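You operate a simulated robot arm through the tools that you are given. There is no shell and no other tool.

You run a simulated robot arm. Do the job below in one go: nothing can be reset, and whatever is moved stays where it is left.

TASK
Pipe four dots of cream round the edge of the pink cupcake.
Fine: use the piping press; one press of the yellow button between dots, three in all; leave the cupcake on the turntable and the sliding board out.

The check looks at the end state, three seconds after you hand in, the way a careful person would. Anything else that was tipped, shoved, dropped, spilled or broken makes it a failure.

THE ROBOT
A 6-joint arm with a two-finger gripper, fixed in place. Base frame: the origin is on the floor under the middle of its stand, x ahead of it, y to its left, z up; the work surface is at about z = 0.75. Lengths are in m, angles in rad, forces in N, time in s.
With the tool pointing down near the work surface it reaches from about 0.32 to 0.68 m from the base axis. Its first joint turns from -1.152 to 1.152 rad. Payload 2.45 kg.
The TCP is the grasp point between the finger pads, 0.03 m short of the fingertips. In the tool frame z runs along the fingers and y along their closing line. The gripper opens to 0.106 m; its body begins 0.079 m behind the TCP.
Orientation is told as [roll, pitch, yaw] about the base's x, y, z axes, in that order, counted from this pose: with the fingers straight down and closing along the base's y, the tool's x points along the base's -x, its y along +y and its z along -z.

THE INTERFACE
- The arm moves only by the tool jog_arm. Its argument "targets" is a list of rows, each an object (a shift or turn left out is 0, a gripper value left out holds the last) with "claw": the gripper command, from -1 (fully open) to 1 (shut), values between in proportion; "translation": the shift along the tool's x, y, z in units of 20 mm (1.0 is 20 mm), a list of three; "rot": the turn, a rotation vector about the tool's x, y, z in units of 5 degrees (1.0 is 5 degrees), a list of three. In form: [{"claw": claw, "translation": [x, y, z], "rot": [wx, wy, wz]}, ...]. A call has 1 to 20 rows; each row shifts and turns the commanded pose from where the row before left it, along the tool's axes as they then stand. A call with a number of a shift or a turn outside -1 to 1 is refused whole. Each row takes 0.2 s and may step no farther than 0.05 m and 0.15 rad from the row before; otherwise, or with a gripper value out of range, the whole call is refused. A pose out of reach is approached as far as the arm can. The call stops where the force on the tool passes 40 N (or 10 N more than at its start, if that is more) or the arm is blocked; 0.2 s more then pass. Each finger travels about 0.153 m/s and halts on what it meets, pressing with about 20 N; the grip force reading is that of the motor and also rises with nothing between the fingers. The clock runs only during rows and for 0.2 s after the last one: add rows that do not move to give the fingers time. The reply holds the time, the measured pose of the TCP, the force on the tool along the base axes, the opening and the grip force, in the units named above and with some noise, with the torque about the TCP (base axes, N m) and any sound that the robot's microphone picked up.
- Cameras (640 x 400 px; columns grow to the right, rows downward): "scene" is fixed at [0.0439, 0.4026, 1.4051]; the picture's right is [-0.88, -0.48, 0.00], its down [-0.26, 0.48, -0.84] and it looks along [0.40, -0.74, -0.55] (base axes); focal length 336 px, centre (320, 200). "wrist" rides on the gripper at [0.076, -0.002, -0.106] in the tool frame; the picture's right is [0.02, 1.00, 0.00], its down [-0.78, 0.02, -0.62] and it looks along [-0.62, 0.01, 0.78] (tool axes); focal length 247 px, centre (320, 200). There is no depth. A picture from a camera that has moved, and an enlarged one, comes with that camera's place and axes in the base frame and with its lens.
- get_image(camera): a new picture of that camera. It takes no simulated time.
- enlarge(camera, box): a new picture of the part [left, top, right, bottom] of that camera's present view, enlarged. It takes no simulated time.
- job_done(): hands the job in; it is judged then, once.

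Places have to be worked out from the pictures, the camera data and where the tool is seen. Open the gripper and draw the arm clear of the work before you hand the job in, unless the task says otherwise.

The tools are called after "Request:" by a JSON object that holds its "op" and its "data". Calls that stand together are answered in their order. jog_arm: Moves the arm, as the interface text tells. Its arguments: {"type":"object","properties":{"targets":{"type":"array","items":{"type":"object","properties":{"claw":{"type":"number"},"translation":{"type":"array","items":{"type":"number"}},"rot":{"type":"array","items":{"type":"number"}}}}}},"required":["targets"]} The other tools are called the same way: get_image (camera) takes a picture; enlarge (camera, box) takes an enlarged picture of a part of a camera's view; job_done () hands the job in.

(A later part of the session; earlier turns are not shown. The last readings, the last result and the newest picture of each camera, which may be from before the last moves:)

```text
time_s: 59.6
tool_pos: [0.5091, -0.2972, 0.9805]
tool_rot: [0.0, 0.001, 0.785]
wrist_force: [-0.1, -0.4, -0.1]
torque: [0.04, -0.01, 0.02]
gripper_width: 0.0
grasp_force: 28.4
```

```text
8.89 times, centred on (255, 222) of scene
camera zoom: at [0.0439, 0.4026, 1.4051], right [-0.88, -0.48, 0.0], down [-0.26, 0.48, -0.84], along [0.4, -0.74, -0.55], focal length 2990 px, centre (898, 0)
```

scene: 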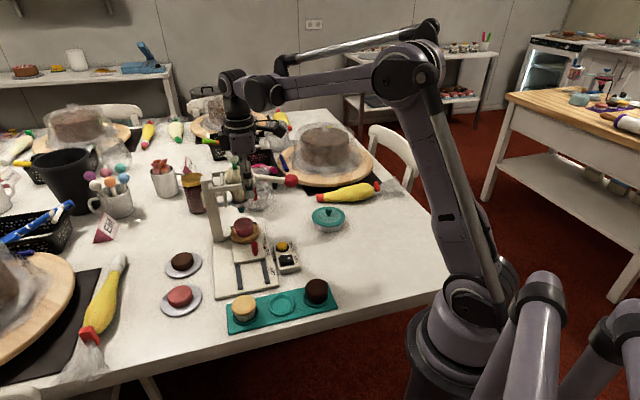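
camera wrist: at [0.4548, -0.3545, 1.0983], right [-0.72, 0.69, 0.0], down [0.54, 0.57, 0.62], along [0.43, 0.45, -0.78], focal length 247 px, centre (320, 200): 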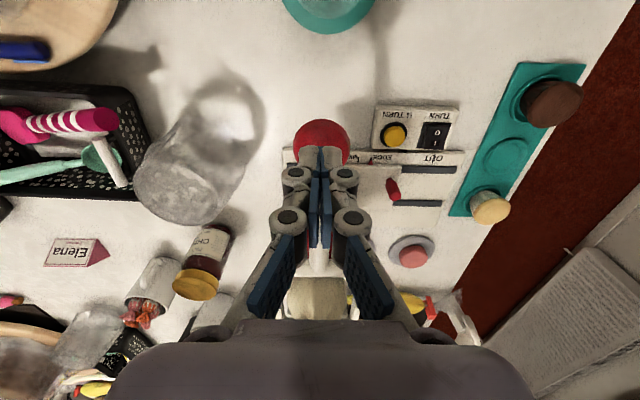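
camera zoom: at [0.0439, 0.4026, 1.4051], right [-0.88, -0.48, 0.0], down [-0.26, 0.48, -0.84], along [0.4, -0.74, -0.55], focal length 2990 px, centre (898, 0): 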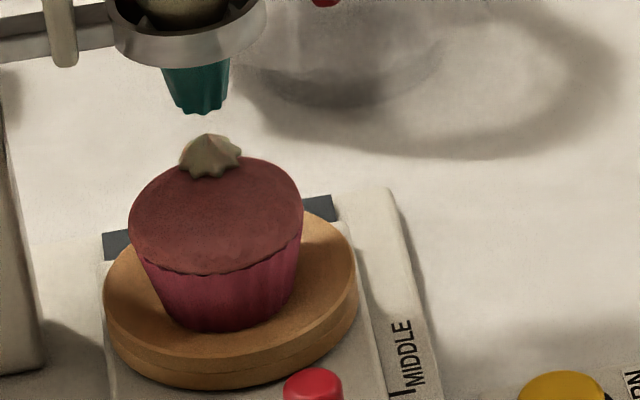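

The spring returned the lever and the dot is in place. Next is the yellow button at about (0.479, -0.184, 0.785). I rise, move across in +y_tool, then come in toward it, keeping high.

Request:
{"op": "jog_arm", "data": {"targets": [{"claw": 1.0, "translation": [0, 0, -0.9]}, {"translation": [0, 0, -0.9]}, {"translation": [0, 0.845, 0]}, {"translation": [0, 0.845, 0]}, {"translation": [0, 0.845, 0]}, {"translation": [0, 0.845, 0]}, {"translation": [0, 0.845, 0]}, {"translation": [0, 0.845, 0]}, {"translation": [-0.735, 0, 0]}, {"translation": [-0.735, 0, 0]}, {"translation": [-0.735, 0, 0]}, {"translation": [-0.735, 0, 0]}, {"translation": [0, 0, 0]}]}}

Request:
{"op": "get_image", "data": {"camera": "wrist"}}

Request:
{"op": "get_image", "data": {"camera": "scene"}}

```text
time_s: 62.4
tool_pos: [0.4788, -0.1836, 1.017]
tool_rot: [0.0, 0.001, 0.787]
wrist_force: [-0.3, -0.1, -0.5]
torque: [-0.01, -0.01, 0.01]
gripper_width: 0.0002
grasp_force: 28.6
```

```text
taken
camera wrist: at [0.4246, -0.2383, 1.1236], right [-0.72, 0.69, 0.0], down [0.54, 0.57, 0.62], along [0.43, 0.45, -0.78], focal length 247 px, centre (320, 200)
```

wrist: 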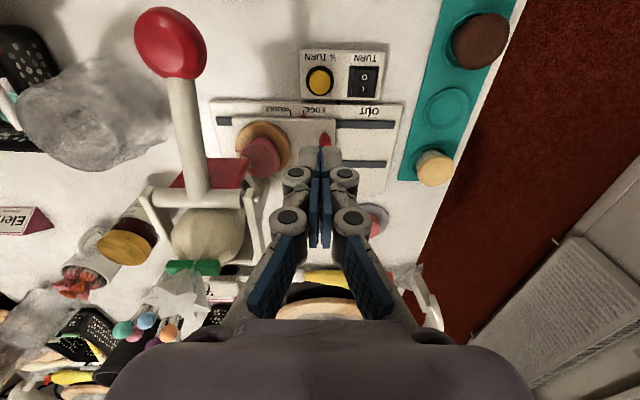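

```text
taken
```

scene: 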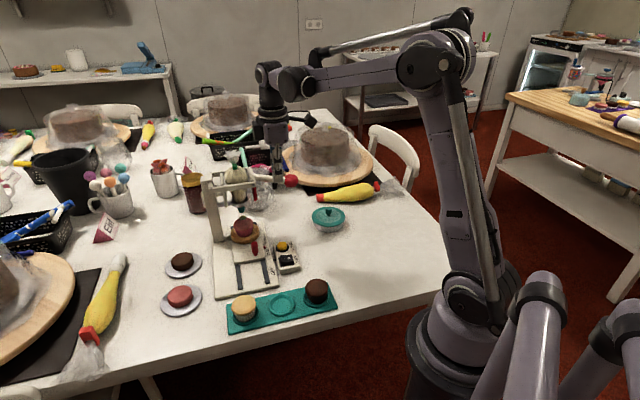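

The button is right below the TCP, within 2 mm. I'll descend to just above it.

Request:
{"op": "jog_arm", "data": {"targets": [{"claw": 1.0, "translation": [0, -0.08, 0.9]}, {"translation": [0, 0, 0.9]}, {"translation": [0, 0, 0.9]}, {"translation": [0, 0, 0.9]}, {"translation": [0, 0, 0.9]}, {"translation": [0, 0, 0.9]}, {"translation": [0, 0, 0.9]}, {"translation": [0, 0, 0.9]}, {"translation": [0, 0, 0.9]}, {"translation": [0, 0, 0.6]}, {"translation": [0, 0, 0]}]}}

Request:
{"op": "get_image", "data": {"camera": "wrist"}}

Request:
{"op": "enlarge", "data": {"camera": "scene", "box": [215, 190, 315, 280]}}

```text
time_s: 64.8
tool_pos: [0.4789, -0.1879, 0.8415]
tool_rot: [0.0, -0.001, 0.785]
wrist_force: [0.0, 0.6, 0.7]
torque: [0.0, 0.0, 0.0]
gripper_width: 0.0001
grasp_force: 28.8
```

```text
taken
camera wrist: at [0.4256, -0.2426, 0.9479], right [-0.72, 0.69, 0.0], down [0.54, 0.57, 0.62], along [0.43, 0.45, -0.78], focal length 247 px, centre (320, 200)
```

wrist: 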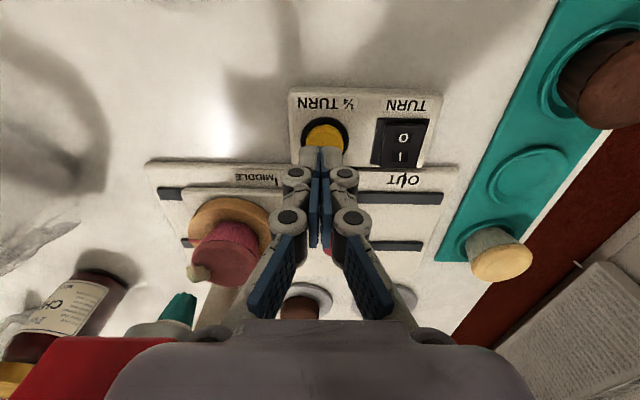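

```text
4.44 times, centred on (265, 235) of scene
camera zoom: at [0.0439, 0.4026, 1.4051], right [-0.88, -0.48, 0.0], down [-0.26, 0.48, -0.84], along [0.4, -0.74, -0.55], focal length 1495 px, centre (564, 44)
```

zoom: 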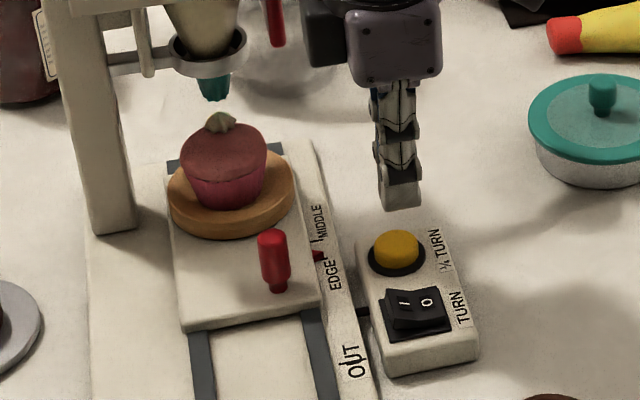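

Fingertips are about 25 mm above the button, needing roughly a 3 mm shift in +y. I correct that, lower 20 mm, then approach in small steps.

Request:
{"op": "jog_arm", "data": {"targets": [{"claw": 1.0, "translation": [0, 0.13, 0.35]}, {"translation": [0, 0, 0.35]}, {"translation": [0, 0, 0.3]}, {"translation": [0, 0, 0]}]}}

Request:
{"op": "enlarge", "data": {"camera": "scene", "box": [240, 210, 310, 280]}}

Request:
{"op": "enlarge", "data": {"camera": "wrist", "box": [250, 80, 450, 220]}}

```text
time_s: 65.8
tool_pos: [0.4771, -0.1835, 0.8233]
tool_rot: [0.0, 0.0, 0.785]
wrist_force: [-0.1, 0.0, 0.2]
torque: [0.01, -0.03, 0.0]
gripper_width: 0.0002
grasp_force: 29.0
```

```text
5.71 times, centred on (275, 245) of scene
camera zoom: at [0.0439, 0.4026, 1.4051], right [-0.88, -0.48, 0.0], down [-0.26, 0.48, -0.84], along [0.4, -0.74, -0.55], focal length 1922 px, centre (577, -57)
```

zoom: 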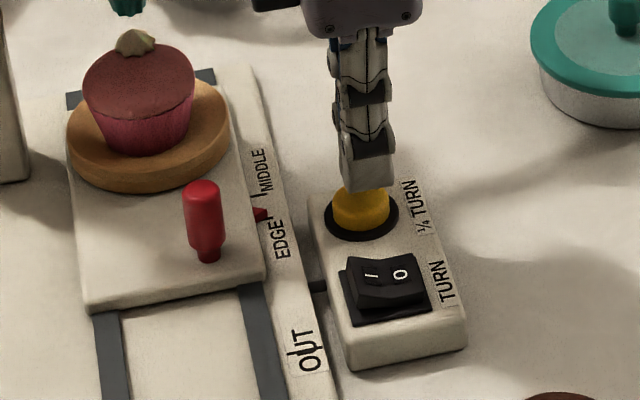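

```text
2.86 times, centred on (350, 150) of wrist
camera zoom: at [0.4242, -0.2396, 0.929], right [-0.72, 0.69, 0.0], down [0.54, 0.57, 0.62], along [0.43, 0.45, -0.78], focal length 706 px, centre (234, 343)
```

zoom: 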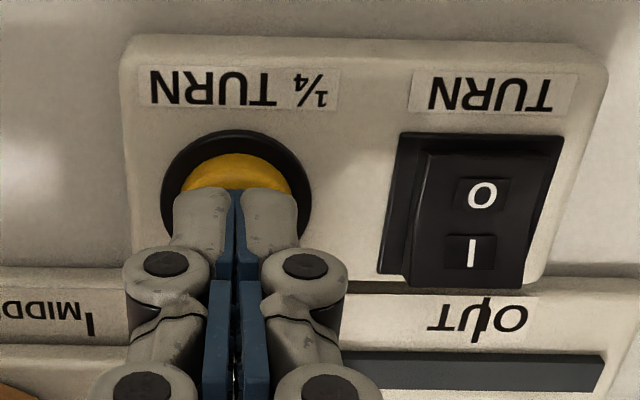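

Fingertips are centred over the button. I'll press down in 1 mm steps.

Request:
{"op": "jog_arm", "data": {"targets": [{"claw": 1.0, "translation": [0, 0, 0.05]}, {"translation": [0, 0, 0.05]}, {"translation": [0, 0, 0.05]}, {"translation": [0, 0, 0.05]}, {"translation": [0, 0, 0.05]}, {"translation": [0, 0, 0.05]}]}}

Request:
{"op": "enlarge", "data": {"camera": "scene", "box": [215, 200, 315, 280]}}

```text
time_s: 67.2
tool_pos: [0.4783, -0.1834, 0.816]
tool_rot: [-0.001, 0.0, 0.787]
wrist_force: [-0.4, 0.5, -0.4]
torque: [0.01, 0.01, 0.04]
gripper_width: 0.0001
grasp_force: 28.7
```

```text
5.00 times, centred on (265, 240) of scene
camera zoom: at [0.0439, 0.4026, 1.4051], right [-0.88, -0.48, 0.0], down [-0.26, 0.48, -0.84], along [0.4, -0.74, -0.55], focal length 1682 px, centre (595, 0)
```

zoom: 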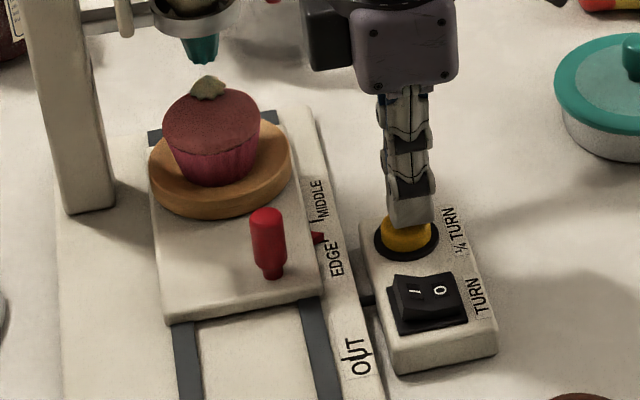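

No contact force yet at z 0.816. I continue in 1 mm steps, watching for force or a click.

Request:
{"op": "jog_arm", "data": {"targets": [{"claw": 1.0, "translation": [0, 0, 0.05]}, {"translation": [0, 0, 0.05]}, {"translation": [0, 0, 0.05]}]}}

Request:
{"op": "enlarge", "data": {"camera": "scene", "box": [215, 200, 315, 280]}}

```text
time_s: 68.0
tool_pos: [0.4779, -0.1827, 0.8125]
tool_rot: [0.0, 0.001, 0.787]
wrist_force: [0.2, 0.4, -0.3]
torque: [0.03, 0.0, 0.01]
gripper_width: 0.0001
grasp_force: 28.4
```

```text
5.00 times, centred on (265, 240) of scene
camera zoom: at [0.0439, 0.4026, 1.4051], right [-0.88, -0.48, 0.0], down [-0.26, 0.48, -0.84], along [0.4, -0.74, -0.55], focal length 1682 px, centre (595, 0)
```

zoom: 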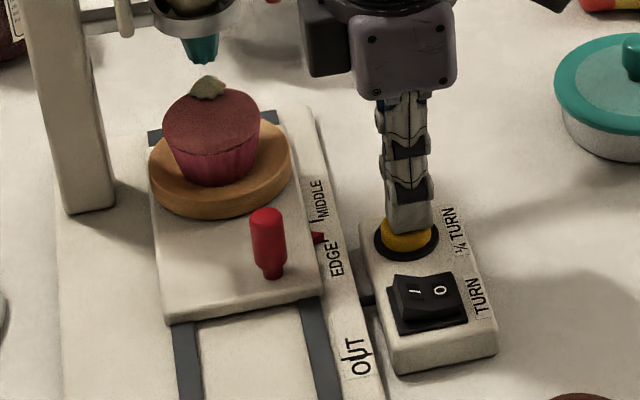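

Still free. Three more 1 mm steps.

Request:
{"op": "jog_arm", "data": {"targets": [{"claw": 1.0, "translation": [0, 0, 0.05]}, {"translation": [0, 0, 0.05]}, {"translation": [0, 0, 0.05]}]}}

Request:
{"op": "enlarge", "data": {"camera": "scene", "box": [215, 200, 315, 280]}}

```text
time_s: 68.8
tool_pos: [0.4777, -0.1843, 0.8109]
tool_rot: [0.0, 0.001, 0.786]
wrist_force: [0.4, 0.0, -0.1]
torque: [0.06, 0.02, 0.0]
gripper_width: 0.0059
grasp_force: 29.0
```

```text
5.00 times, centred on (265, 240) of scene
camera zoom: at [0.0439, 0.4026, 1.4051], right [-0.88, -0.48, 0.0], down [-0.26, 0.48, -0.84], along [0.4, -0.74, -0.55], focal length 1682 px, centre (595, 0)
```

zoom: 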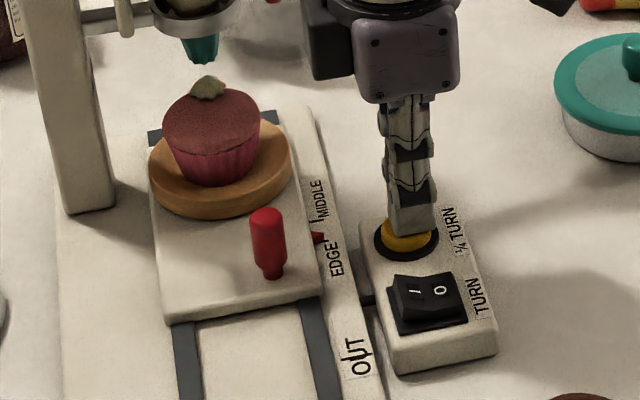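

The fingers have just spread slightly (6 mm), meaning contact with the button. I continue pressing 1 mm at a time.

Request:
{"op": "jog_arm", "data": {"targets": [{"claw": 1.0, "translation": [0, 0, 0.05]}, {"translation": [0, 0, 0.05]}]}}

Request:
{"op": "enlarge", "data": {"camera": "scene", "box": [215, 200, 315, 280]}}

```text
time_s: 69.4
tool_pos: [0.4788, -0.1848, 0.8088]
tool_rot: [0.001, -0.001, 0.785]
wrist_force: [-0.5, 0.3, 1.9]
torque: [0.0, -0.01, 0.01]
gripper_width: 0.0
grasp_force: 28.4
heard: click
```

```text
5.00 times, centred on (265, 240) of scene
camera zoom: at [0.0438, 0.4026, 1.4051], right [-0.88, -0.48, 0.0], down [-0.26, 0.48, -0.84], along [0.4, -0.74, -0.55], focal length 1682 px, centre (595, 0)
```

zoom: 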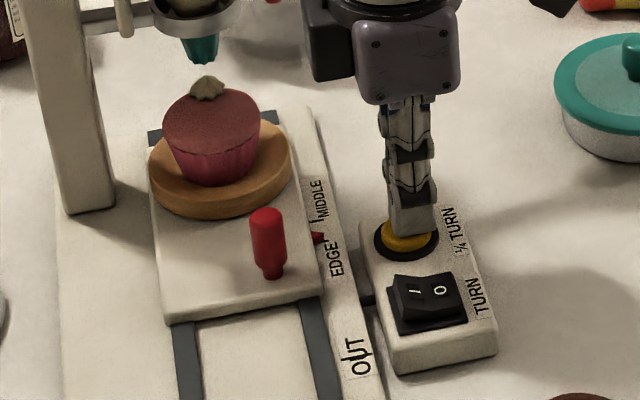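

A click was heard, so that was one press. I'll lift off at once and watch the turntable complete its quarter turn.

Request:
{"op": "jog_arm", "data": {"targets": [{"claw": 1.0, "translation": [0, 0, -0.5]}, {"translation": [0, 0, -0.5]}, {"translation": [0, 0, -0.9]}, {"translation": [0, 0, -0.9]}, {"translation": [0, 0, 0]}]}}

Request:
{"op": "enlarge", "data": {"camera": "scene", "box": [230, 200, 280, 245]}}

Request:
{"op": "get_image", "data": {"camera": "wrist"}}

```text
time_s: 70.6
tool_pos: [0.4766, -0.1851, 0.8664]
tool_rot: [0.0, 0.0, 0.786]
wrist_force: [-0.4, 0.4, -0.2]
torque: [0.0, 0.0, 0.01]
gripper_width: 0.0
grasp_force: 28.3
```

```text
8.89 times, centred on (255, 222) of scene
camera zoom: at [0.0439, 0.4026, 1.4051], right [-0.88, -0.48, 0.0], down [-0.26, 0.48, -0.84], along [0.4, -0.74, -0.55], focal length 2990 px, centre (898, 0)
```

zoom: 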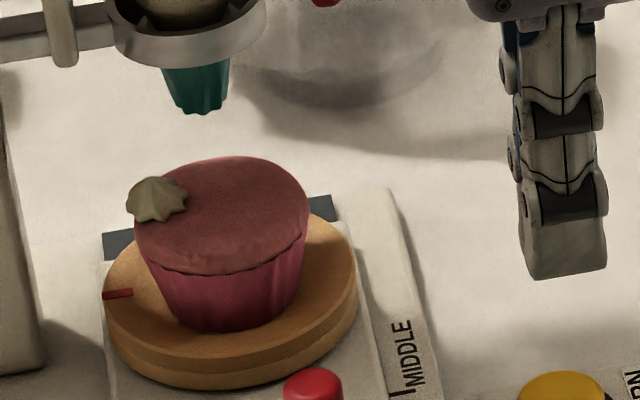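

```text
taken
camera wrist: at [0.4239, -0.2397, 0.9721], right [-0.72, 0.69, 0.0], down [0.54, 0.57, 0.62], along [0.43, 0.45, -0.78], focal length 247 px, centre (320, 200)
```

wrist: 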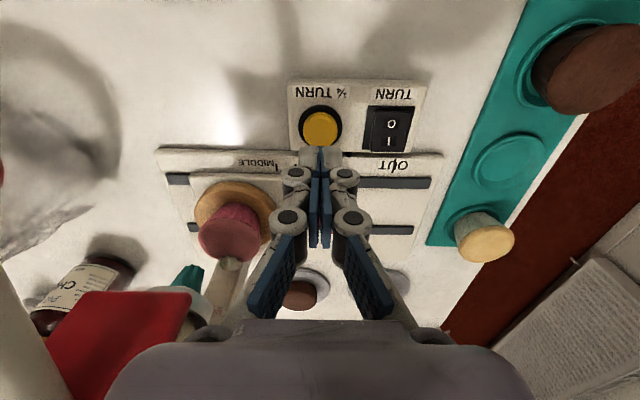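

The turntable made its quarter turn and the first dot is now on the left side. I retrace my path to the lever: up, outward, across, then down to the same start pose.

Request:
{"op": "jog_arm", "data": {"targets": [{"claw": 1.0, "translation": [0, 0, -0.95]}, {"translation": [0, 0, -0.95]}, {"translation": [0, 0, -0.95]}, {"translation": [0, 0, -0.95]}, {"translation": [0, 0, -0.95]}, {"translation": [0, 0, -0.95]}, {"translation": [0, 0, -0.95]}, {"translation": [0, 0, -0.95]}, {"translation": [0.98, 0, 0]}, {"translation": [0.98, 0, 0]}, {"translation": [0.98, 0, 0]}, {"translation": [0, -0.8534, 0]}, {"translation": [0, -0.8534, 0]}, {"translation": [0, -0.8533, 0]}, {"translation": [0, -0.8533, 0]}, {"translation": [0, -0.8533, 0]}, {"translation": [0, -0.8533, 0]}, {"translation": [0, 0, 0.9]}, {"translation": [0, 0, 0.9]}, {"translation": [0, 0, 0]}]}}

Request:
{"op": "enlarge", "data": {"camera": "scene", "box": [200, 120, 320, 200]}}

Request:
{"op": "enlarge", "data": {"camera": "scene", "box": [230, 200, 280, 245]}}

Request:
{"op": "get_image", "data": {"camera": "wrist"}}

```text
time_s: 74.8
tool_pos: [0.5094, -0.2964, 0.9801]
tool_rot: [-0.001, 0.0, 0.786]
wrist_force: [0.5, 0.1, 0.7]
torque: [-0.03, 0.02, -0.01]
gripper_width: 0.0002
grasp_force: 28.2
```

```text
5.00 times, centred on (260, 160) of scene
camera zoom: at [0.0439, 0.4026, 1.4051], right [-0.88, -0.48, 0.0], down [-0.26, 0.48, -0.84], along [0.4, -0.74, -0.55], focal length 1682 px, centre (620, 400)
```

zoom: 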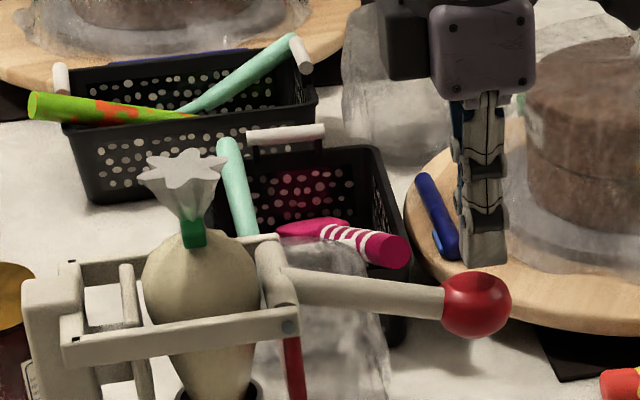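

```text
8.89 times, centred on (255, 222) of scene
camera zoom: at [0.0439, 0.4026, 1.4051], right [-0.88, -0.48, 0.0], down [-0.26, 0.48, -0.84], along [0.4, -0.74, -0.55], focal length 2990 px, centre (898, 0)
```

zoom: 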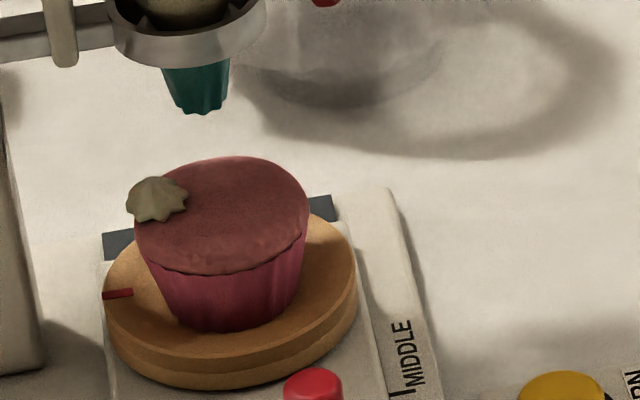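

```text
taken
camera wrist: at [0.4558, -0.3518, 1.0867], right [-0.72, 0.69, 0.0], down [0.54, 0.57, 0.62], along [0.43, 0.45, -0.78], focal length 247 px, centre (320, 200)
```

wrist: 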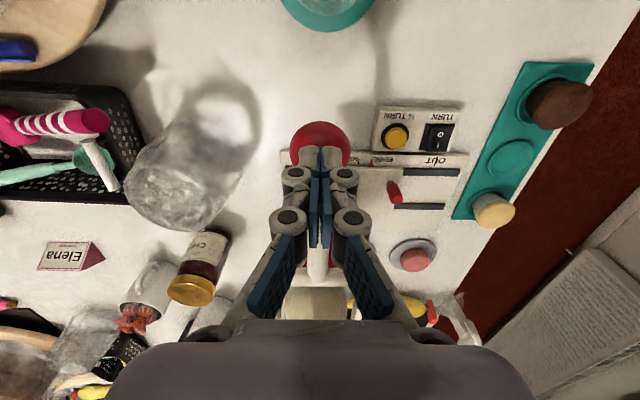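

Same start pose as before and the turn is complete. I'll repeat the identical stroke for the second dot: press, brief hold, release.

Request:
{"op": "jog_arm", "data": {"targets": [{"claw": 1.0, "translation": [0, 0, 0.3]}, {"translation": [-0.065, 0, 0.24]}, {"translation": [-0.065, 0, 0.24]}, {"translation": [-0.09, 0, 0.23]}, {"translation": [-0.09, 0, 0.23]}, {"translation": [-0.11, 0, 0.22]}, {"translation": [-0.11, 0, 0.22]}, {"translation": [-0.125, 0, 0.21]}, {"translation": [-0.125, 0, 0.21]}, {"translation": [0, 0, 0]}, {"translation": [0, 0, 0]}]}}

Request:
{"op": "enlarge", "data": {"camera": "scene", "box": [200, 140, 320, 220]}}

Request:
{"op": "enlarge", "data": {"camera": "scene", "box": [230, 200, 280, 245]}}

```text
time_s: 77.2
tool_pos: [0.5186, -0.2873, 0.938]
tool_rot: [0.0, 0.001, 0.786]
wrist_force: [-1.0, -3.3, 3.1]
torque: [-0.09, -0.02, -0.02]
gripper_width: 0.006
grasp_force: 28.8
```

```text
5.00 times, centred on (260, 180) of scene
camera zoom: at [0.0438, 0.4025, 1.4051], right [-0.88, -0.48, 0.0], down [-0.26, 0.48, -0.84], along [0.4, -0.74, -0.55], focal length 1682 px, centre (620, 300)
```

zoom: 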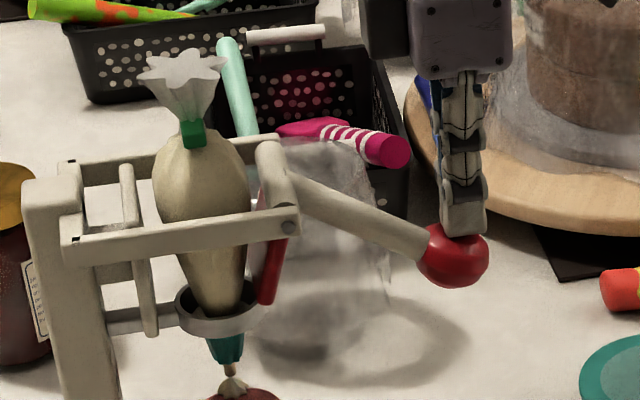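

```text
8.89 times, centred on (255, 222) of scene
camera zoom: at [0.0438, 0.4025, 1.4051], right [-0.88, -0.48, 0.0], down [-0.26, 0.48, -0.84], along [0.4, -0.74, -0.55], focal length 2990 px, centre (898, 0)
```

zoom: 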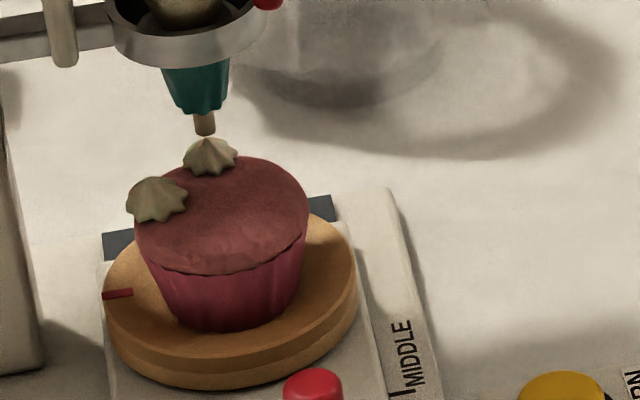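

The second dot is there and nearly as large as the first. I hold one more beat and release along the arc.

Request:
{"op": "jog_arm", "data": {"targets": [{"claw": 1.0}, {"translation": [0.25, 0, -0.42]}, {"translation": [0.22, 0, -0.44]}, {"translation": [0.18, 0, -0.46]}, {"translation": [0.13, 0, -0.48]}, {"translation": [0, 0, -0.3]}, {"translation": [0, 0, 0]}]}}

Request:
{"op": "enlarge", "data": {"camera": "scene", "box": [230, 200, 280, 245]}}

Request:
{"op": "enlarge", "data": {"camera": "scene", "box": [200, 130, 320, 210]}}

```text
time_s: 78.8
tool_pos: [0.5095, -0.2987, 0.9811]
tool_rot: [0.0, 0.0, 0.787]
wrist_force: [0.8, 0.1, -0.8]
torque: [-0.01, -0.01, 0.03]
gripper_width: 0.0002
grasp_force: 28.7
```

```text
8.89 times, centred on (255, 222) of scene
camera zoom: at [0.0439, 0.4026, 1.4051], right [-0.88, -0.48, 0.0], down [-0.26, 0.48, -0.84], along [0.4, -0.74, -0.55], focal length 2990 px, centre (898, 0)
```

zoom: 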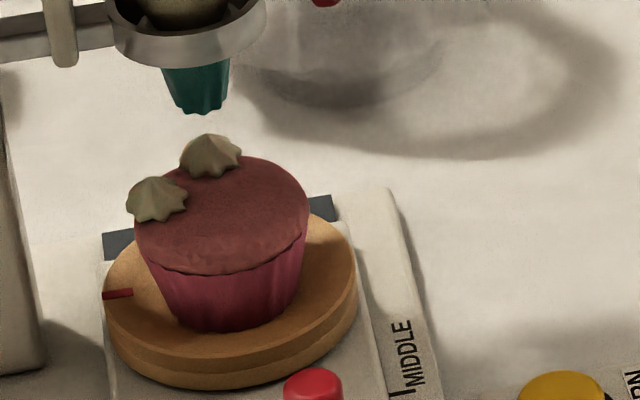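

```text
5.00 times, centred on (260, 170) of scene
camera zoom: at [0.0439, 0.4026, 1.4051], right [-0.88, -0.48, 0.0], down [-0.26, 0.48, -0.84], along [0.4, -0.74, -0.55], focal length 1682 px, centre (620, 350)
```

zoom: 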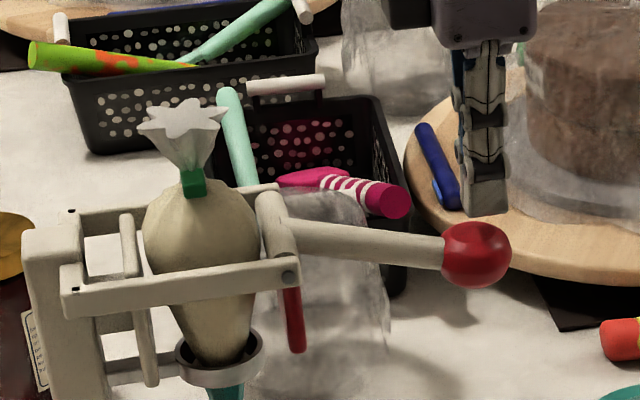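

Two equal dots, with the lever back up. Now back to the button for the second quarter turn along the same route.

Request:
{"op": "jog_arm", "data": {"targets": [{"claw": 1.0, "translation": [0, 0, -0.9]}, {"translation": [0, 0, -0.9]}, {"translation": [0, 0.8534, 0]}, {"translation": [0, 0.8534, 0]}, {"translation": [0, 0.8533, 0]}, {"translation": [0, 0.8533, 0]}, {"translation": [0, 0.8533, 0]}, {"translation": [0, 0.8533, 0]}, {"translation": [-0.98, 0, 0]}, {"translation": [-0.98, 0, 0]}, {"translation": [-0.98, 0, 0]}, {"translation": [0, 0, 0.95]}, {"translation": [0, 0, 0.95]}, {"translation": [0, 0, 0.95]}, {"translation": [0, 0, 0.95]}, {"translation": [0, 0, 0.95]}, {"translation": [0, 0, 0.95]}, {"translation": [0, 0, 0.95]}, {"translation": [0, 0, 0.95]}, {"translation": [0, 0, 0.95]}]}}

Request:
{"op": "enlarge", "data": {"camera": "scene", "box": [215, 190, 315, 280]}}

Request:
{"op": "get_image", "data": {"camera": "wrist"}}

```text
time_s: 83.0
tool_pos: [0.4792, -0.1828, 0.846]
tool_rot: [0.001, -0.001, 0.785]
wrist_force: [0.6, 1.3, -0.3]
torque: [0.01, 0.03, -0.02]
gripper_width: 0.0002
grasp_force: 29.0
```

```text
4.44 times, centred on (265, 235) of scene
camera zoom: at [0.0439, 0.4026, 1.4051], right [-0.88, -0.48, 0.0], down [-0.26, 0.48, -0.84], along [0.4, -0.74, -0.55], focal length 1495 px, centre (564, 44)
```

zoom: 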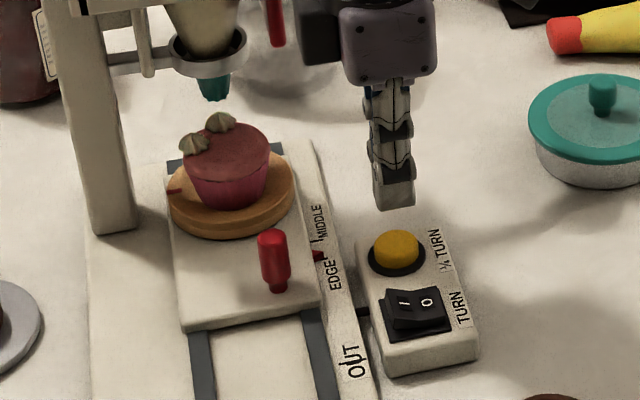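

```text
taken
camera wrist: at [0.426, -0.2375, 0.952], right [-0.72, 0.69, 0.0], down [0.54, 0.57, 0.62], along [0.43, 0.45, -0.78], focal length 247 px, centre (320, 200)
```

wrist: 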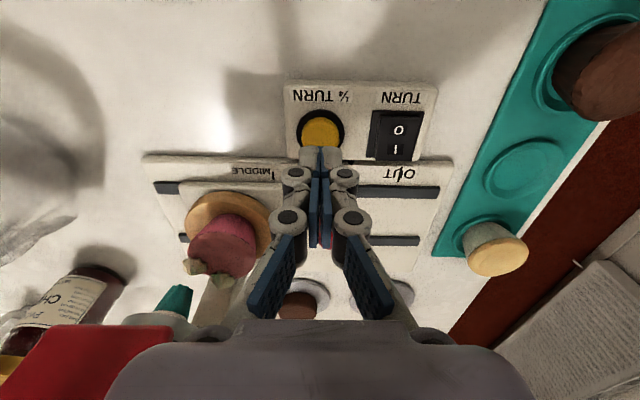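

Right above the button again, with the click expected about 37 mm lower. I descend and press with the last steps at 1 mm.

Request:
{"op": "jog_arm", "data": {"targets": [{"claw": 1.0, "translation": [0, 0, 0.4]}, {"translation": [0, 0, 0.4]}, {"translation": [0, 0, 0.4]}, {"translation": [0, 0, 0.25]}, {"translation": [0, 0, 0.1]}, {"translation": [0, 0, 0.1]}, {"translation": [0, 0, 0.05]}, {"translation": [0, 0, 0.05]}, {"translation": [0, 0, 0.05]}]}}

```text
time_s: 85.0
tool_pos: [0.4769, -0.1837, 0.81]
tool_rot: [0.001, 0.0, 0.784]
wrist_force: [0.7, -1.6, 1.2]
torque: [-0.02, -0.03, -0.03]
gripper_width: 0.0001
grasp_force: 29.1
```

No click yet. One more millimetre.

Request:
{"op": "jog_arm", "data": {"targets": [{"claw": 1.0, "translation": [0, 0, 0.05]}]}}

```text
time_s: 85.4
tool_pos: [0.4781, -0.1836, 0.809]
tool_rot: [0.0, -0.001, 0.784]
wrist_force: [0.1, -0.1, 1.1]
torque: [0.03, 0.0, 0.0]
gripper_width: 0.0
grasp_force: 29.0
```

Still no click. I check the picture before pushing any further.

Request:
{"op": "enlarge", "data": {"camera": "scene", "box": [230, 200, 310, 270]}}

```text
5.71 times, centred on (270, 235) of scene
camera zoom: at [0.0438, 0.4026, 1.4051], right [-0.88, -0.48, 0.0], down [-0.26, 0.48, -0.84], along [0.4, -0.74, -0.55], focal length 1922 px, centre (606, 0)
```

zoom: 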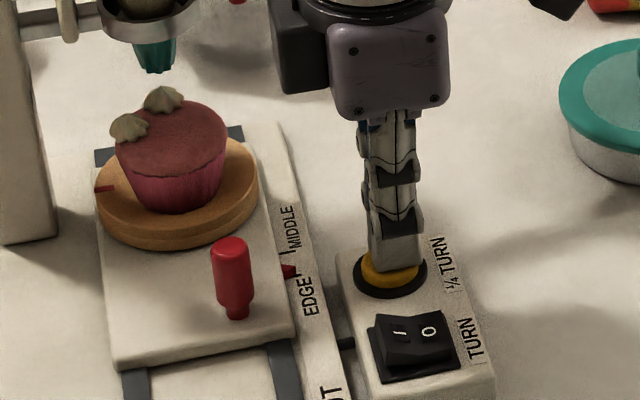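

The turntable has not turned, so the button hasn't clicked yet. I press 1 mm further.

Request:
{"op": "jog_arm", "data": {"targets": [{"claw": 1.0, "translation": [0, 0, 0.05]}]}}

```text
time_s: 85.8
tool_pos: [0.4784, -0.1838, 0.8092]
tool_rot: [0.0, 0.0, 0.785]
wrist_force: [0.3, -0.8, 1.2]
torque: [-0.01, 0.01, 0.0]
gripper_width: 0.0059
grasp_force: 28.6
```

The fingers spread slightly again, as they did just before the first click. Another 1 mm.

Request:
{"op": "jog_arm", "data": {"targets": [{"claw": 1.0, "translation": [0, 0, 0.05]}]}}

```text
time_s: 86.2
tool_pos: [0.4771, -0.184, 0.8092]
tool_rot: [-0.001, 0.0, 0.787]
wrist_force: [0.3, 1.0, 2.2]
torque: [0.03, 0.0, 0.03]
gripper_width: 0.0
grasp_force: 28.5
heard: click
```

Click heard: second press done. I lift off and watch the turn finish.

Request:
{"op": "jog_arm", "data": {"targets": [{"claw": 1.0, "translation": [0, 0, -0.5]}, {"translation": [0, 0, -0.5]}, {"translation": [0, 0, -0.9]}, {"translation": [0, 0, -0.95]}, {"translation": [0, 0, 0]}]}}

Request:
{"op": "enlarge", "data": {"camera": "scene", "box": [230, 200, 280, 245]}}

```text
time_s: 87.4
tool_pos: [0.4769, -0.1839, 0.8625]
tool_rot: [-0.001, 0.0, 0.787]
wrist_force: [-0.5, 0.2, 0.2]
torque: [0.0, 0.0, 0.0]
gripper_width: 0.0
grasp_force: 28.9
```

```text
8.89 times, centred on (255, 222) of scene
camera zoom: at [0.0439, 0.4026, 1.4051], right [-0.88, -0.48, 0.0], down [-0.26, 0.48, -0.84], along [0.4, -0.74, -0.55], focal length 2990 px, centre (898, 0)
```

zoom: 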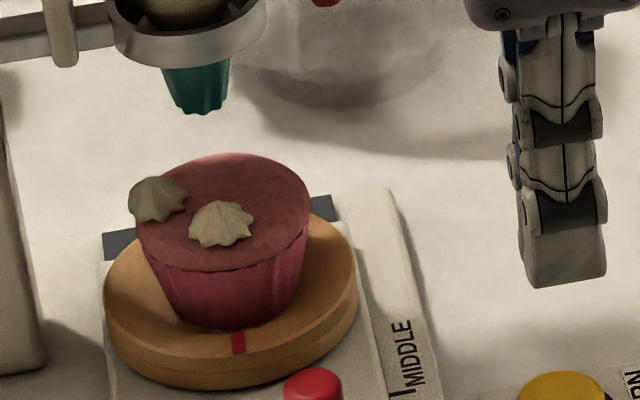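

Half turn done: dots one and two are in place and two more positions remain. Back to the lever by the same route.

Request:
{"op": "jog_arm", "data": {"targets": [{"claw": 1.0, "translation": [0, 0, -0.9563]}, {"translation": [0, 0, -0.9563]}, {"translation": [0, 0, -0.9563]}, {"translation": [0, 0, -0.9563]}, {"translation": [0, 0, -0.9562]}, {"translation": [0, 0, -0.9562]}, {"translation": [0, 0, -0.9562]}, {"translation": [0, 0, -0.9562]}, {"translation": [0.98, 0, 0]}, {"translation": [0.98, 0, 0]}, {"translation": [0.98, 0, 0]}, {"translation": [0, -0.8534, 0]}, {"translation": [0, -0.8534, 0]}, {"translation": [0, -0.8533, 0]}, {"translation": [0, -0.8533, 0]}, {"translation": [0, -0.8533, 0]}, {"translation": [0, -0.8533, 0]}, {"translation": [0, 0, 0.9]}, {"translation": [0, 0, 0.9]}, {"translation": [0, 0, 0]}]}}

Request:
{"op": "enlarge", "data": {"camera": "scene", "box": [200, 120, 320, 200]}}

Request:
{"op": "enlarge", "data": {"camera": "scene", "box": [230, 200, 280, 245]}}

```text
time_s: 91.6
tool_pos: [0.5071, -0.298, 0.9808]
tool_rot: [0.0, -0.002, 0.785]
wrist_force: [0.3, -0.5, -0.4]
torque: [0.05, 0.0, 0.02]
gripper_width: 0.0
grasp_force: 28.9
```

```text
5.00 times, centred on (260, 160) of scene
camera zoom: at [0.0439, 0.4026, 1.4051], right [-0.88, -0.48, 0.0], down [-0.26, 0.48, -0.84], along [0.4, -0.74, -0.55], focal length 1682 px, centre (620, 400)
```

zoom: 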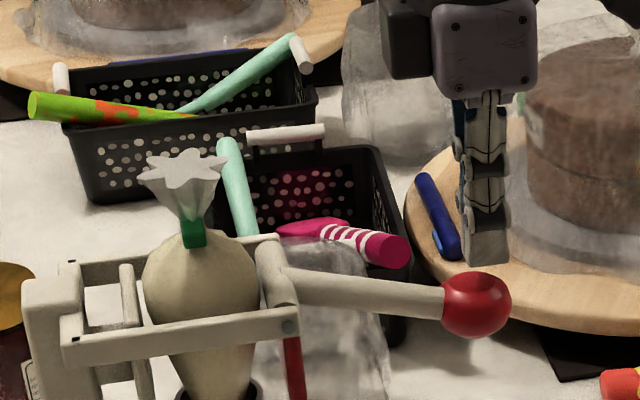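

```text
8.89 times, centred on (255, 222) of scene
camera zoom: at [0.0439, 0.4026, 1.4051], right [-0.88, -0.48, 0.0], down [-0.26, 0.48, -0.84], along [0.4, -0.74, -0.55], focal length 2990 px, centre (898, 0)
```

zoom: 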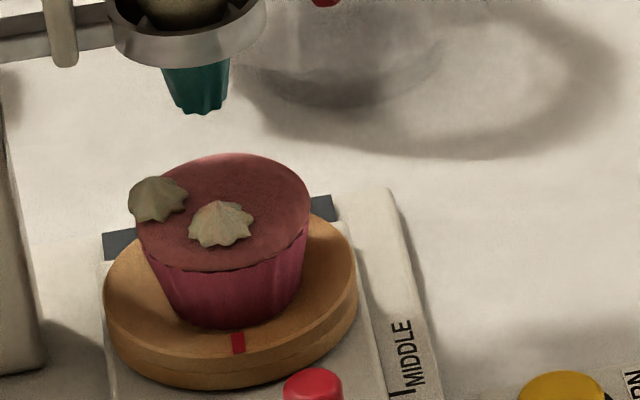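

The start pose matches the previous strokes. Third stroke now, with the same press and hold.

Request:
{"op": "jog_arm", "data": {"targets": [{"claw": 1.0, "translation": [0, 0, 0.3]}, {"translation": [-0.065, 0, 0.24]}, {"translation": [-0.065, 0, 0.24]}, {"translation": [-0.09, 0, 0.23]}, {"translation": [-0.09, 0, 0.23]}, {"translation": [-0.11, 0, 0.22]}, {"translation": [-0.11, 0, 0.22]}, {"translation": [-0.125, 0, 0.21]}, {"translation": [-0.125, 0, 0.21]}, {"translation": [0, 0, 0]}, {"translation": [0, 0, 0]}]}}

Request:
{"op": "enlarge", "data": {"camera": "scene", "box": [230, 200, 280, 245]}}

Request:
{"op": "enlarge", "data": {"camera": "scene", "box": [200, 140, 320, 220]}}

```text
time_s: 94.0
tool_pos: [0.5196, -0.2872, 0.9381]
tool_rot: [0.0, 0.0, 0.786]
wrist_force: [-1.6, -1.9, 2.7]
torque: [-0.07, 0.02, -0.02]
gripper_width: 0.006
grasp_force: 28.7
```

```text
8.89 times, centred on (255, 222) of scene
camera zoom: at [0.0438, 0.4026, 1.4051], right [-0.88, -0.48, 0.0], down [-0.26, 0.48, -0.84], along [0.4, -0.74, -0.55], focal length 2990 px, centre (898, 0)
```

zoom: 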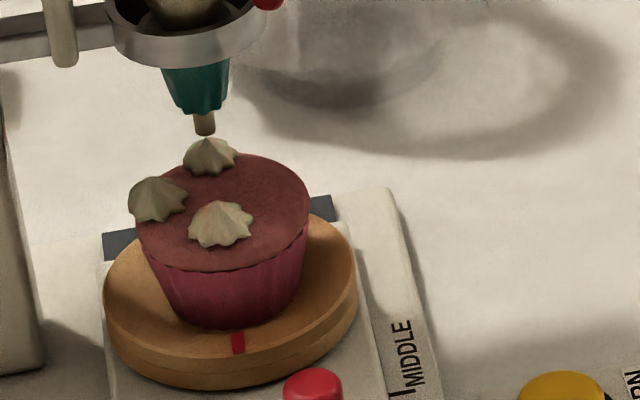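

```text
5.00 times, centred on (260, 180) of scene
camera zoom: at [0.0438, 0.4026, 1.4051], right [-0.88, -0.48, 0.0], down [-0.26, 0.48, -0.84], along [0.4, -0.74, -0.55], focal length 1682 px, centre (620, 300)
```

zoom: 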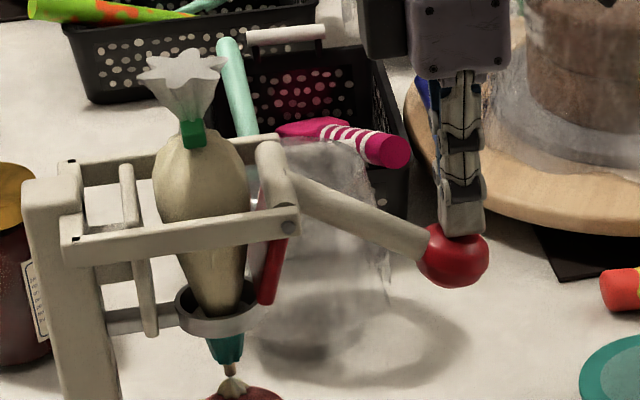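

The third dot is forming exactly like the others. I hold one more beat and release the lever.

Request:
{"op": "jog_arm", "data": {"targets": [{"claw": 1.0}, {"translation": [0.25, 0, -0.42]}, {"translation": [0.22, 0, -0.44]}, {"translation": [0.18, 0, -0.46]}, {"translation": [0.13, 0, -0.48]}, {"translation": [0, 0, -0.3]}, {"translation": [0, 0, 0]}]}}

Request:
{"op": "enlarge", "data": {"camera": "scene", "box": [230, 200, 280, 245]}}

```text
time_s: 95.6
tool_pos: [0.5086, -0.2995, 0.9803]
tool_rot: [-0.001, 0.0, 0.786]
wrist_force: [-0.7, -0.1, -0.2]
torque: [0.01, -0.02, -0.03]
gripper_width: 0.0001
grasp_force: 28.6
```

```text
8.89 times, centred on (255, 222) of scene
camera zoom: at [0.0439, 0.4026, 1.4051], right [-0.88, -0.48, 0.0], down [-0.26, 0.48, -0.84], along [0.4, -0.74, -0.55], focal length 2990 px, centre (898, 0)
```

zoom: 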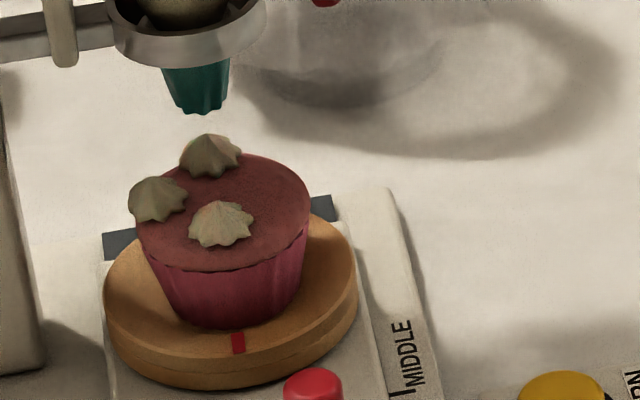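

Three dots are in place. I go back to the button for the third and final press, along the same path.

Request:
{"op": "jog_arm", "data": {"targets": [{"claw": 1.0, "translation": [0, 0, -0.9]}, {"translation": [0, 0, -0.9]}, {"translation": [0, 0.8534, 0]}, {"translation": [0, 0.8534, 0]}, {"translation": [0, 0.8533, 0]}, {"translation": [0, 0.8533, 0]}, {"translation": [0, 0.8533, 0]}, {"translation": [0, 0.8533, 0]}, {"translation": [-0.98, 0, 0]}, {"translation": [-0.98, 0, 0]}, {"translation": [-0.98, 0, 0]}, {"translation": [0, 0, 0.95]}, {"translation": [0, 0, 0.95]}, {"translation": [0, 0, 0.95]}, {"translation": [0, 0, 0.95]}, {"translation": [0, 0, 0.95]}, {"translation": [0, 0, 0.95]}, {"translation": [0, 0, 0.95]}, {"translation": [0, 0, 0.95]}, {"translation": [0, 0, 0.95]}]}}

Request:
{"op": "enlarge", "data": {"camera": "scene", "box": [215, 190, 315, 280]}}

```text
time_s: 99.8
tool_pos: [0.4735, -0.1839, 0.8456]
tool_rot: [0.0, 0.001, 0.783]
wrist_force: [0.6, 0.4, 0.0]
torque: [0.0, 0.01, 0.0]
gripper_width: 0.0002
grasp_force: 28.3
```

```text
4.44 times, centred on (265, 235) of scene
camera zoom: at [0.0439, 0.4026, 1.4051], right [-0.88, -0.48, 0.0], down [-0.26, 0.48, -0.84], along [0.4, -0.74, -0.55], focal length 1495 px, centre (564, 44)
```

zoom: 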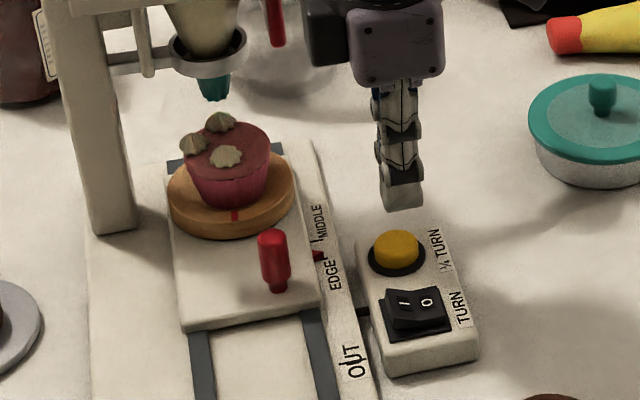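

The fingertips are still within the button's face (5 mm variation between visits). I press down again, with the last steps at 1 mm.

Request:
{"op": "jog_arm", "data": {"targets": [{"claw": 1.0}, {"translation": [0, 0, 0.4]}, {"translation": [0, 0, 0.4]}, {"translation": [0, 0, 0.4]}, {"translation": [0, 0, 0.25]}, {"translation": [0, 0, 0.1]}, {"translation": [0, 0, 0.1]}, {"translation": [0, 0, 0.05]}, {"translation": [0, 0, 0]}]}}

Request:
{"op": "enlarge", "data": {"camera": "scene", "box": [215, 200, 315, 280]}}

```text
time_s: 101.8
tool_pos: [0.4772, -0.1842, 0.8103]
tool_rot: [0.001, 0.001, 0.786]
wrist_force: [-0.1, -0.8, 2.1]
torque: [0.01, 0.06, 0.02]
gripper_width: 0.0
grasp_force: 28.7
```

```text
5.00 times, centred on (265, 240) of scene
camera zoom: at [0.0438, 0.4026, 1.4051], right [-0.88, -0.48, 0.0], down [-0.26, 0.48, -0.84], along [0.4, -0.74, -0.55], focal length 1682 px, centre (595, 0)
```

zoom: 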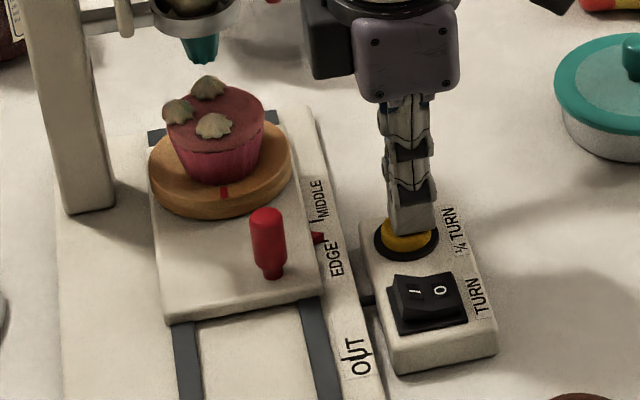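

In contact (2 N) but no click yet. I continue 1 mm at a time.

Request:
{"op": "jog_arm", "data": {"targets": [{"claw": 1.0, "translation": [0, 0, 0.05]}]}}

```text
time_s: 102.2
tool_pos: [0.4773, -0.1838, 0.8088]
tool_rot: [0.0, 0.0, 0.786]
wrist_force: [1.3, -0.1, 1.2]
torque: [-0.03, -0.03, 0.01]
gripper_width: 0.0
grasp_force: 28.6
```

No click yet. Another 1 mm step.

Request:
{"op": "jog_arm", "data": {"targets": [{"claw": 1.0, "translation": [0, 0, 0.05]}]}}

```text
time_s: 102.6
tool_pos: [0.4781, -0.1845, 0.8091]
tool_rot: [0.0, 0.0, 0.784]
wrist_force: [0.2, 0.7, 1.2]
torque: [0.01, 0.0, 0.04]
gripper_width: 0.0002
grasp_force: 28.5
```

Still none. One more 1 mm step.

Request:
{"op": "jog_arm", "data": {"targets": [{"claw": 1.0, "translation": [0, 0, 0.05]}]}}

```text
time_s: 103.0
tool_pos: [0.4782, -0.1855, 0.8099]
tool_rot: [0.0, 0.001, 0.787]
wrist_force: [-0.5, -0.9, 1.0]
torque: [0.0, 0.0, -0.01]
gripper_width: 0.0
grasp_force: 29.0
heard: click
```

The third click came. I lift off and check the turn.

Request:
{"op": "jog_arm", "data": {"targets": [{"claw": 1.0, "translation": [0, 0, -0.5]}, {"translation": [0, 0, -0.5]}, {"translation": [0, 0, -0.9]}, {"translation": [0, 0, -0.9]}, {"translation": [0, 0, 0]}]}}

Request:
{"op": "enlarge", "data": {"camera": "scene", "box": [230, 200, 280, 245]}}

```text
time_s: 104.2
tool_pos: [0.4769, -0.1847, 0.8651]
tool_rot: [0.001, 0.0, 0.786]
wrist_force: [0.8, 0.0, 0.5]
torque: [0.01, -0.03, 0.01]
gripper_width: 0.0
grasp_force: 28.9
```

```text
8.89 times, centred on (255, 222) of scene
camera zoom: at [0.0439, 0.4026, 1.4051], right [-0.88, -0.48, 0.0], down [-0.26, 0.48, -0.84], along [0.4, -0.74, -0.55], focal length 2990 px, centre (898, 0)
```

zoom: 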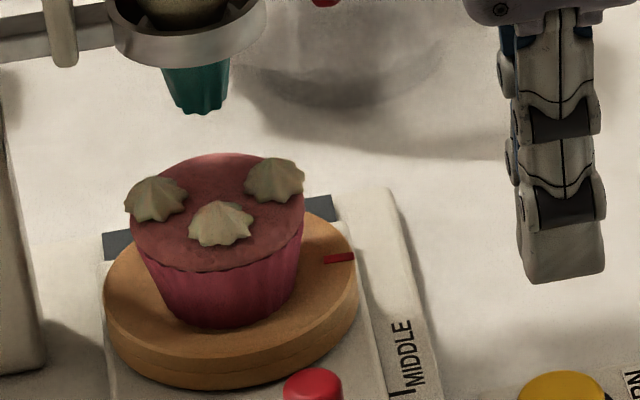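

Three quarter turns done and the free spot is under the nozzle. I return to the lever for the fourth and last dot.

Request:
{"op": "jog_arm", "data": {"targets": [{"claw": 1.0, "translation": [0, 0, -0.95]}, {"translation": [0, 0, -0.95]}, {"translation": [0, 0, -0.95]}, {"translation": [0, 0, -0.95]}, {"translation": [0, 0, -0.95]}, {"translation": [0, 0, -0.95]}, {"translation": [0, 0, -0.95]}, {"translation": [0, 0, -0.95]}, {"translation": [0.98, 0, 0]}, {"translation": [0.98, 0, 0]}, {"translation": [0.98, 0, 0]}, {"translation": [0, -0.8534, 0]}, {"translation": [0, -0.8534, 0]}, {"translation": [0, -0.8533, 0]}, {"translation": [0, -0.8533, 0]}, {"translation": [0, -0.8533, 0]}, {"translation": [0, -0.8533, 0]}, {"translation": [0, 0, 0.9]}, {"translation": [0, 0, 0.9]}, {"translation": [0, 0, 0]}]}}

Request:
{"op": "enlarge", "data": {"camera": "scene", "box": [200, 120, 320, 200]}}

Request:
{"op": "enlarge", "data": {"camera": "scene", "box": [230, 200, 280, 245]}}

```text
time_s: 108.4
tool_pos: [0.5107, -0.2961, 0.9807]
tool_rot: [0.001, 0.001, 0.785]
wrist_force: [0.3, 0.9, -0.6]
torque: [0.01, 0.01, 0.03]
gripper_width: 0.0003
grasp_force: 28.9
```

```text
5.00 times, centred on (260, 160) of scene
camera zoom: at [0.0439, 0.4026, 1.4051], right [-0.88, -0.48, 0.0], down [-0.26, 0.48, -0.84], along [0.4, -0.74, -0.55], focal length 1682 px, centre (620, 400)
```

zoom: 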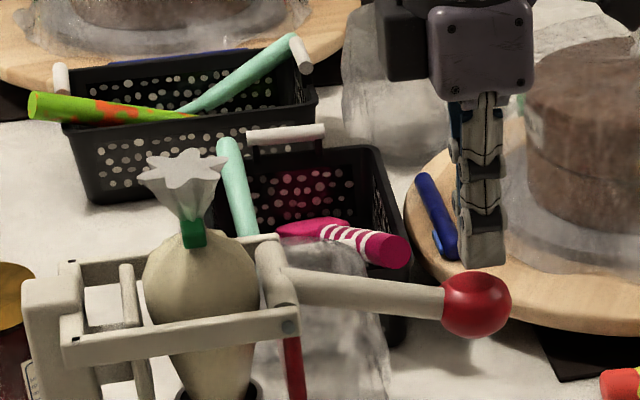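

```text
8.89 times, centred on (255, 222) of scene
camera zoom: at [0.0439, 0.4026, 1.4051], right [-0.88, -0.48, 0.0], down [-0.26, 0.48, -0.84], along [0.4, -0.74, -0.55], focal length 2990 px, centre (898, 0)
```

zoom: 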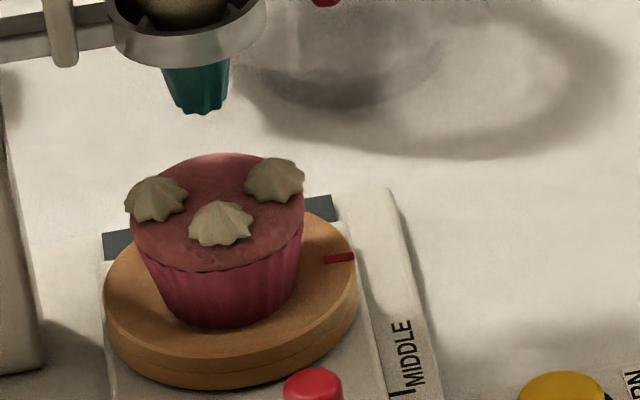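

The fingertips are over the ball as before. Fourth stroke.

Request:
{"op": "jog_arm", "data": {"targets": [{"claw": 1.0, "translation": [0, 0, 0.3]}, {"translation": [-0.065, 0, 0.24]}, {"translation": [-0.065, 0, 0.24]}, {"translation": [-0.09, 0, 0.23]}, {"translation": [-0.09, 0, 0.23]}, {"translation": [-0.11, 0, 0.22]}, {"translation": [-0.11, 0, 0.22]}, {"translation": [-0.125, 0, 0.21]}, {"translation": [-0.125, 0, 0.21]}, {"translation": [0, 0, 0]}, {"translation": [0, 0, 0]}]}}

Request:
{"op": "enlarge", "data": {"camera": "scene", "box": [230, 200, 280, 245]}}

```text
time_s: 110.8
tool_pos: [0.5208, -0.2861, 0.9393]
tool_rot: [0.001, 0.0, 0.784]
wrist_force: [-0.9, -4.0, 2.9]
torque: [-0.03, 0.01, 0.0]
gripper_width: 0.0061
grasp_force: 28.9
```

```text
8.89 times, centred on (255, 222) of scene
camera zoom: at [0.0438, 0.4025, 1.4051], right [-0.88, -0.48, 0.0], down [-0.26, 0.48, -0.84], along [0.4, -0.74, -0.55], focal length 2990 px, centre (898, 0)
```

zoom: 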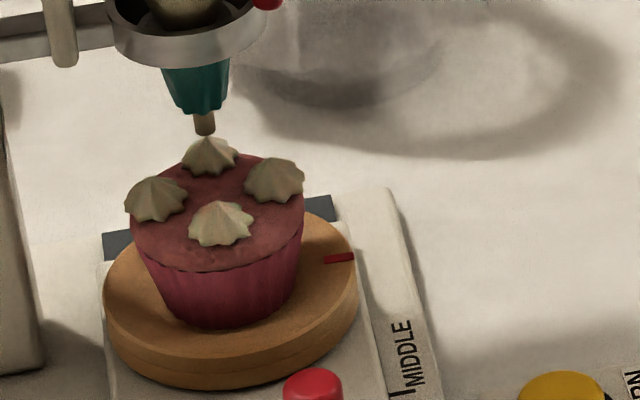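

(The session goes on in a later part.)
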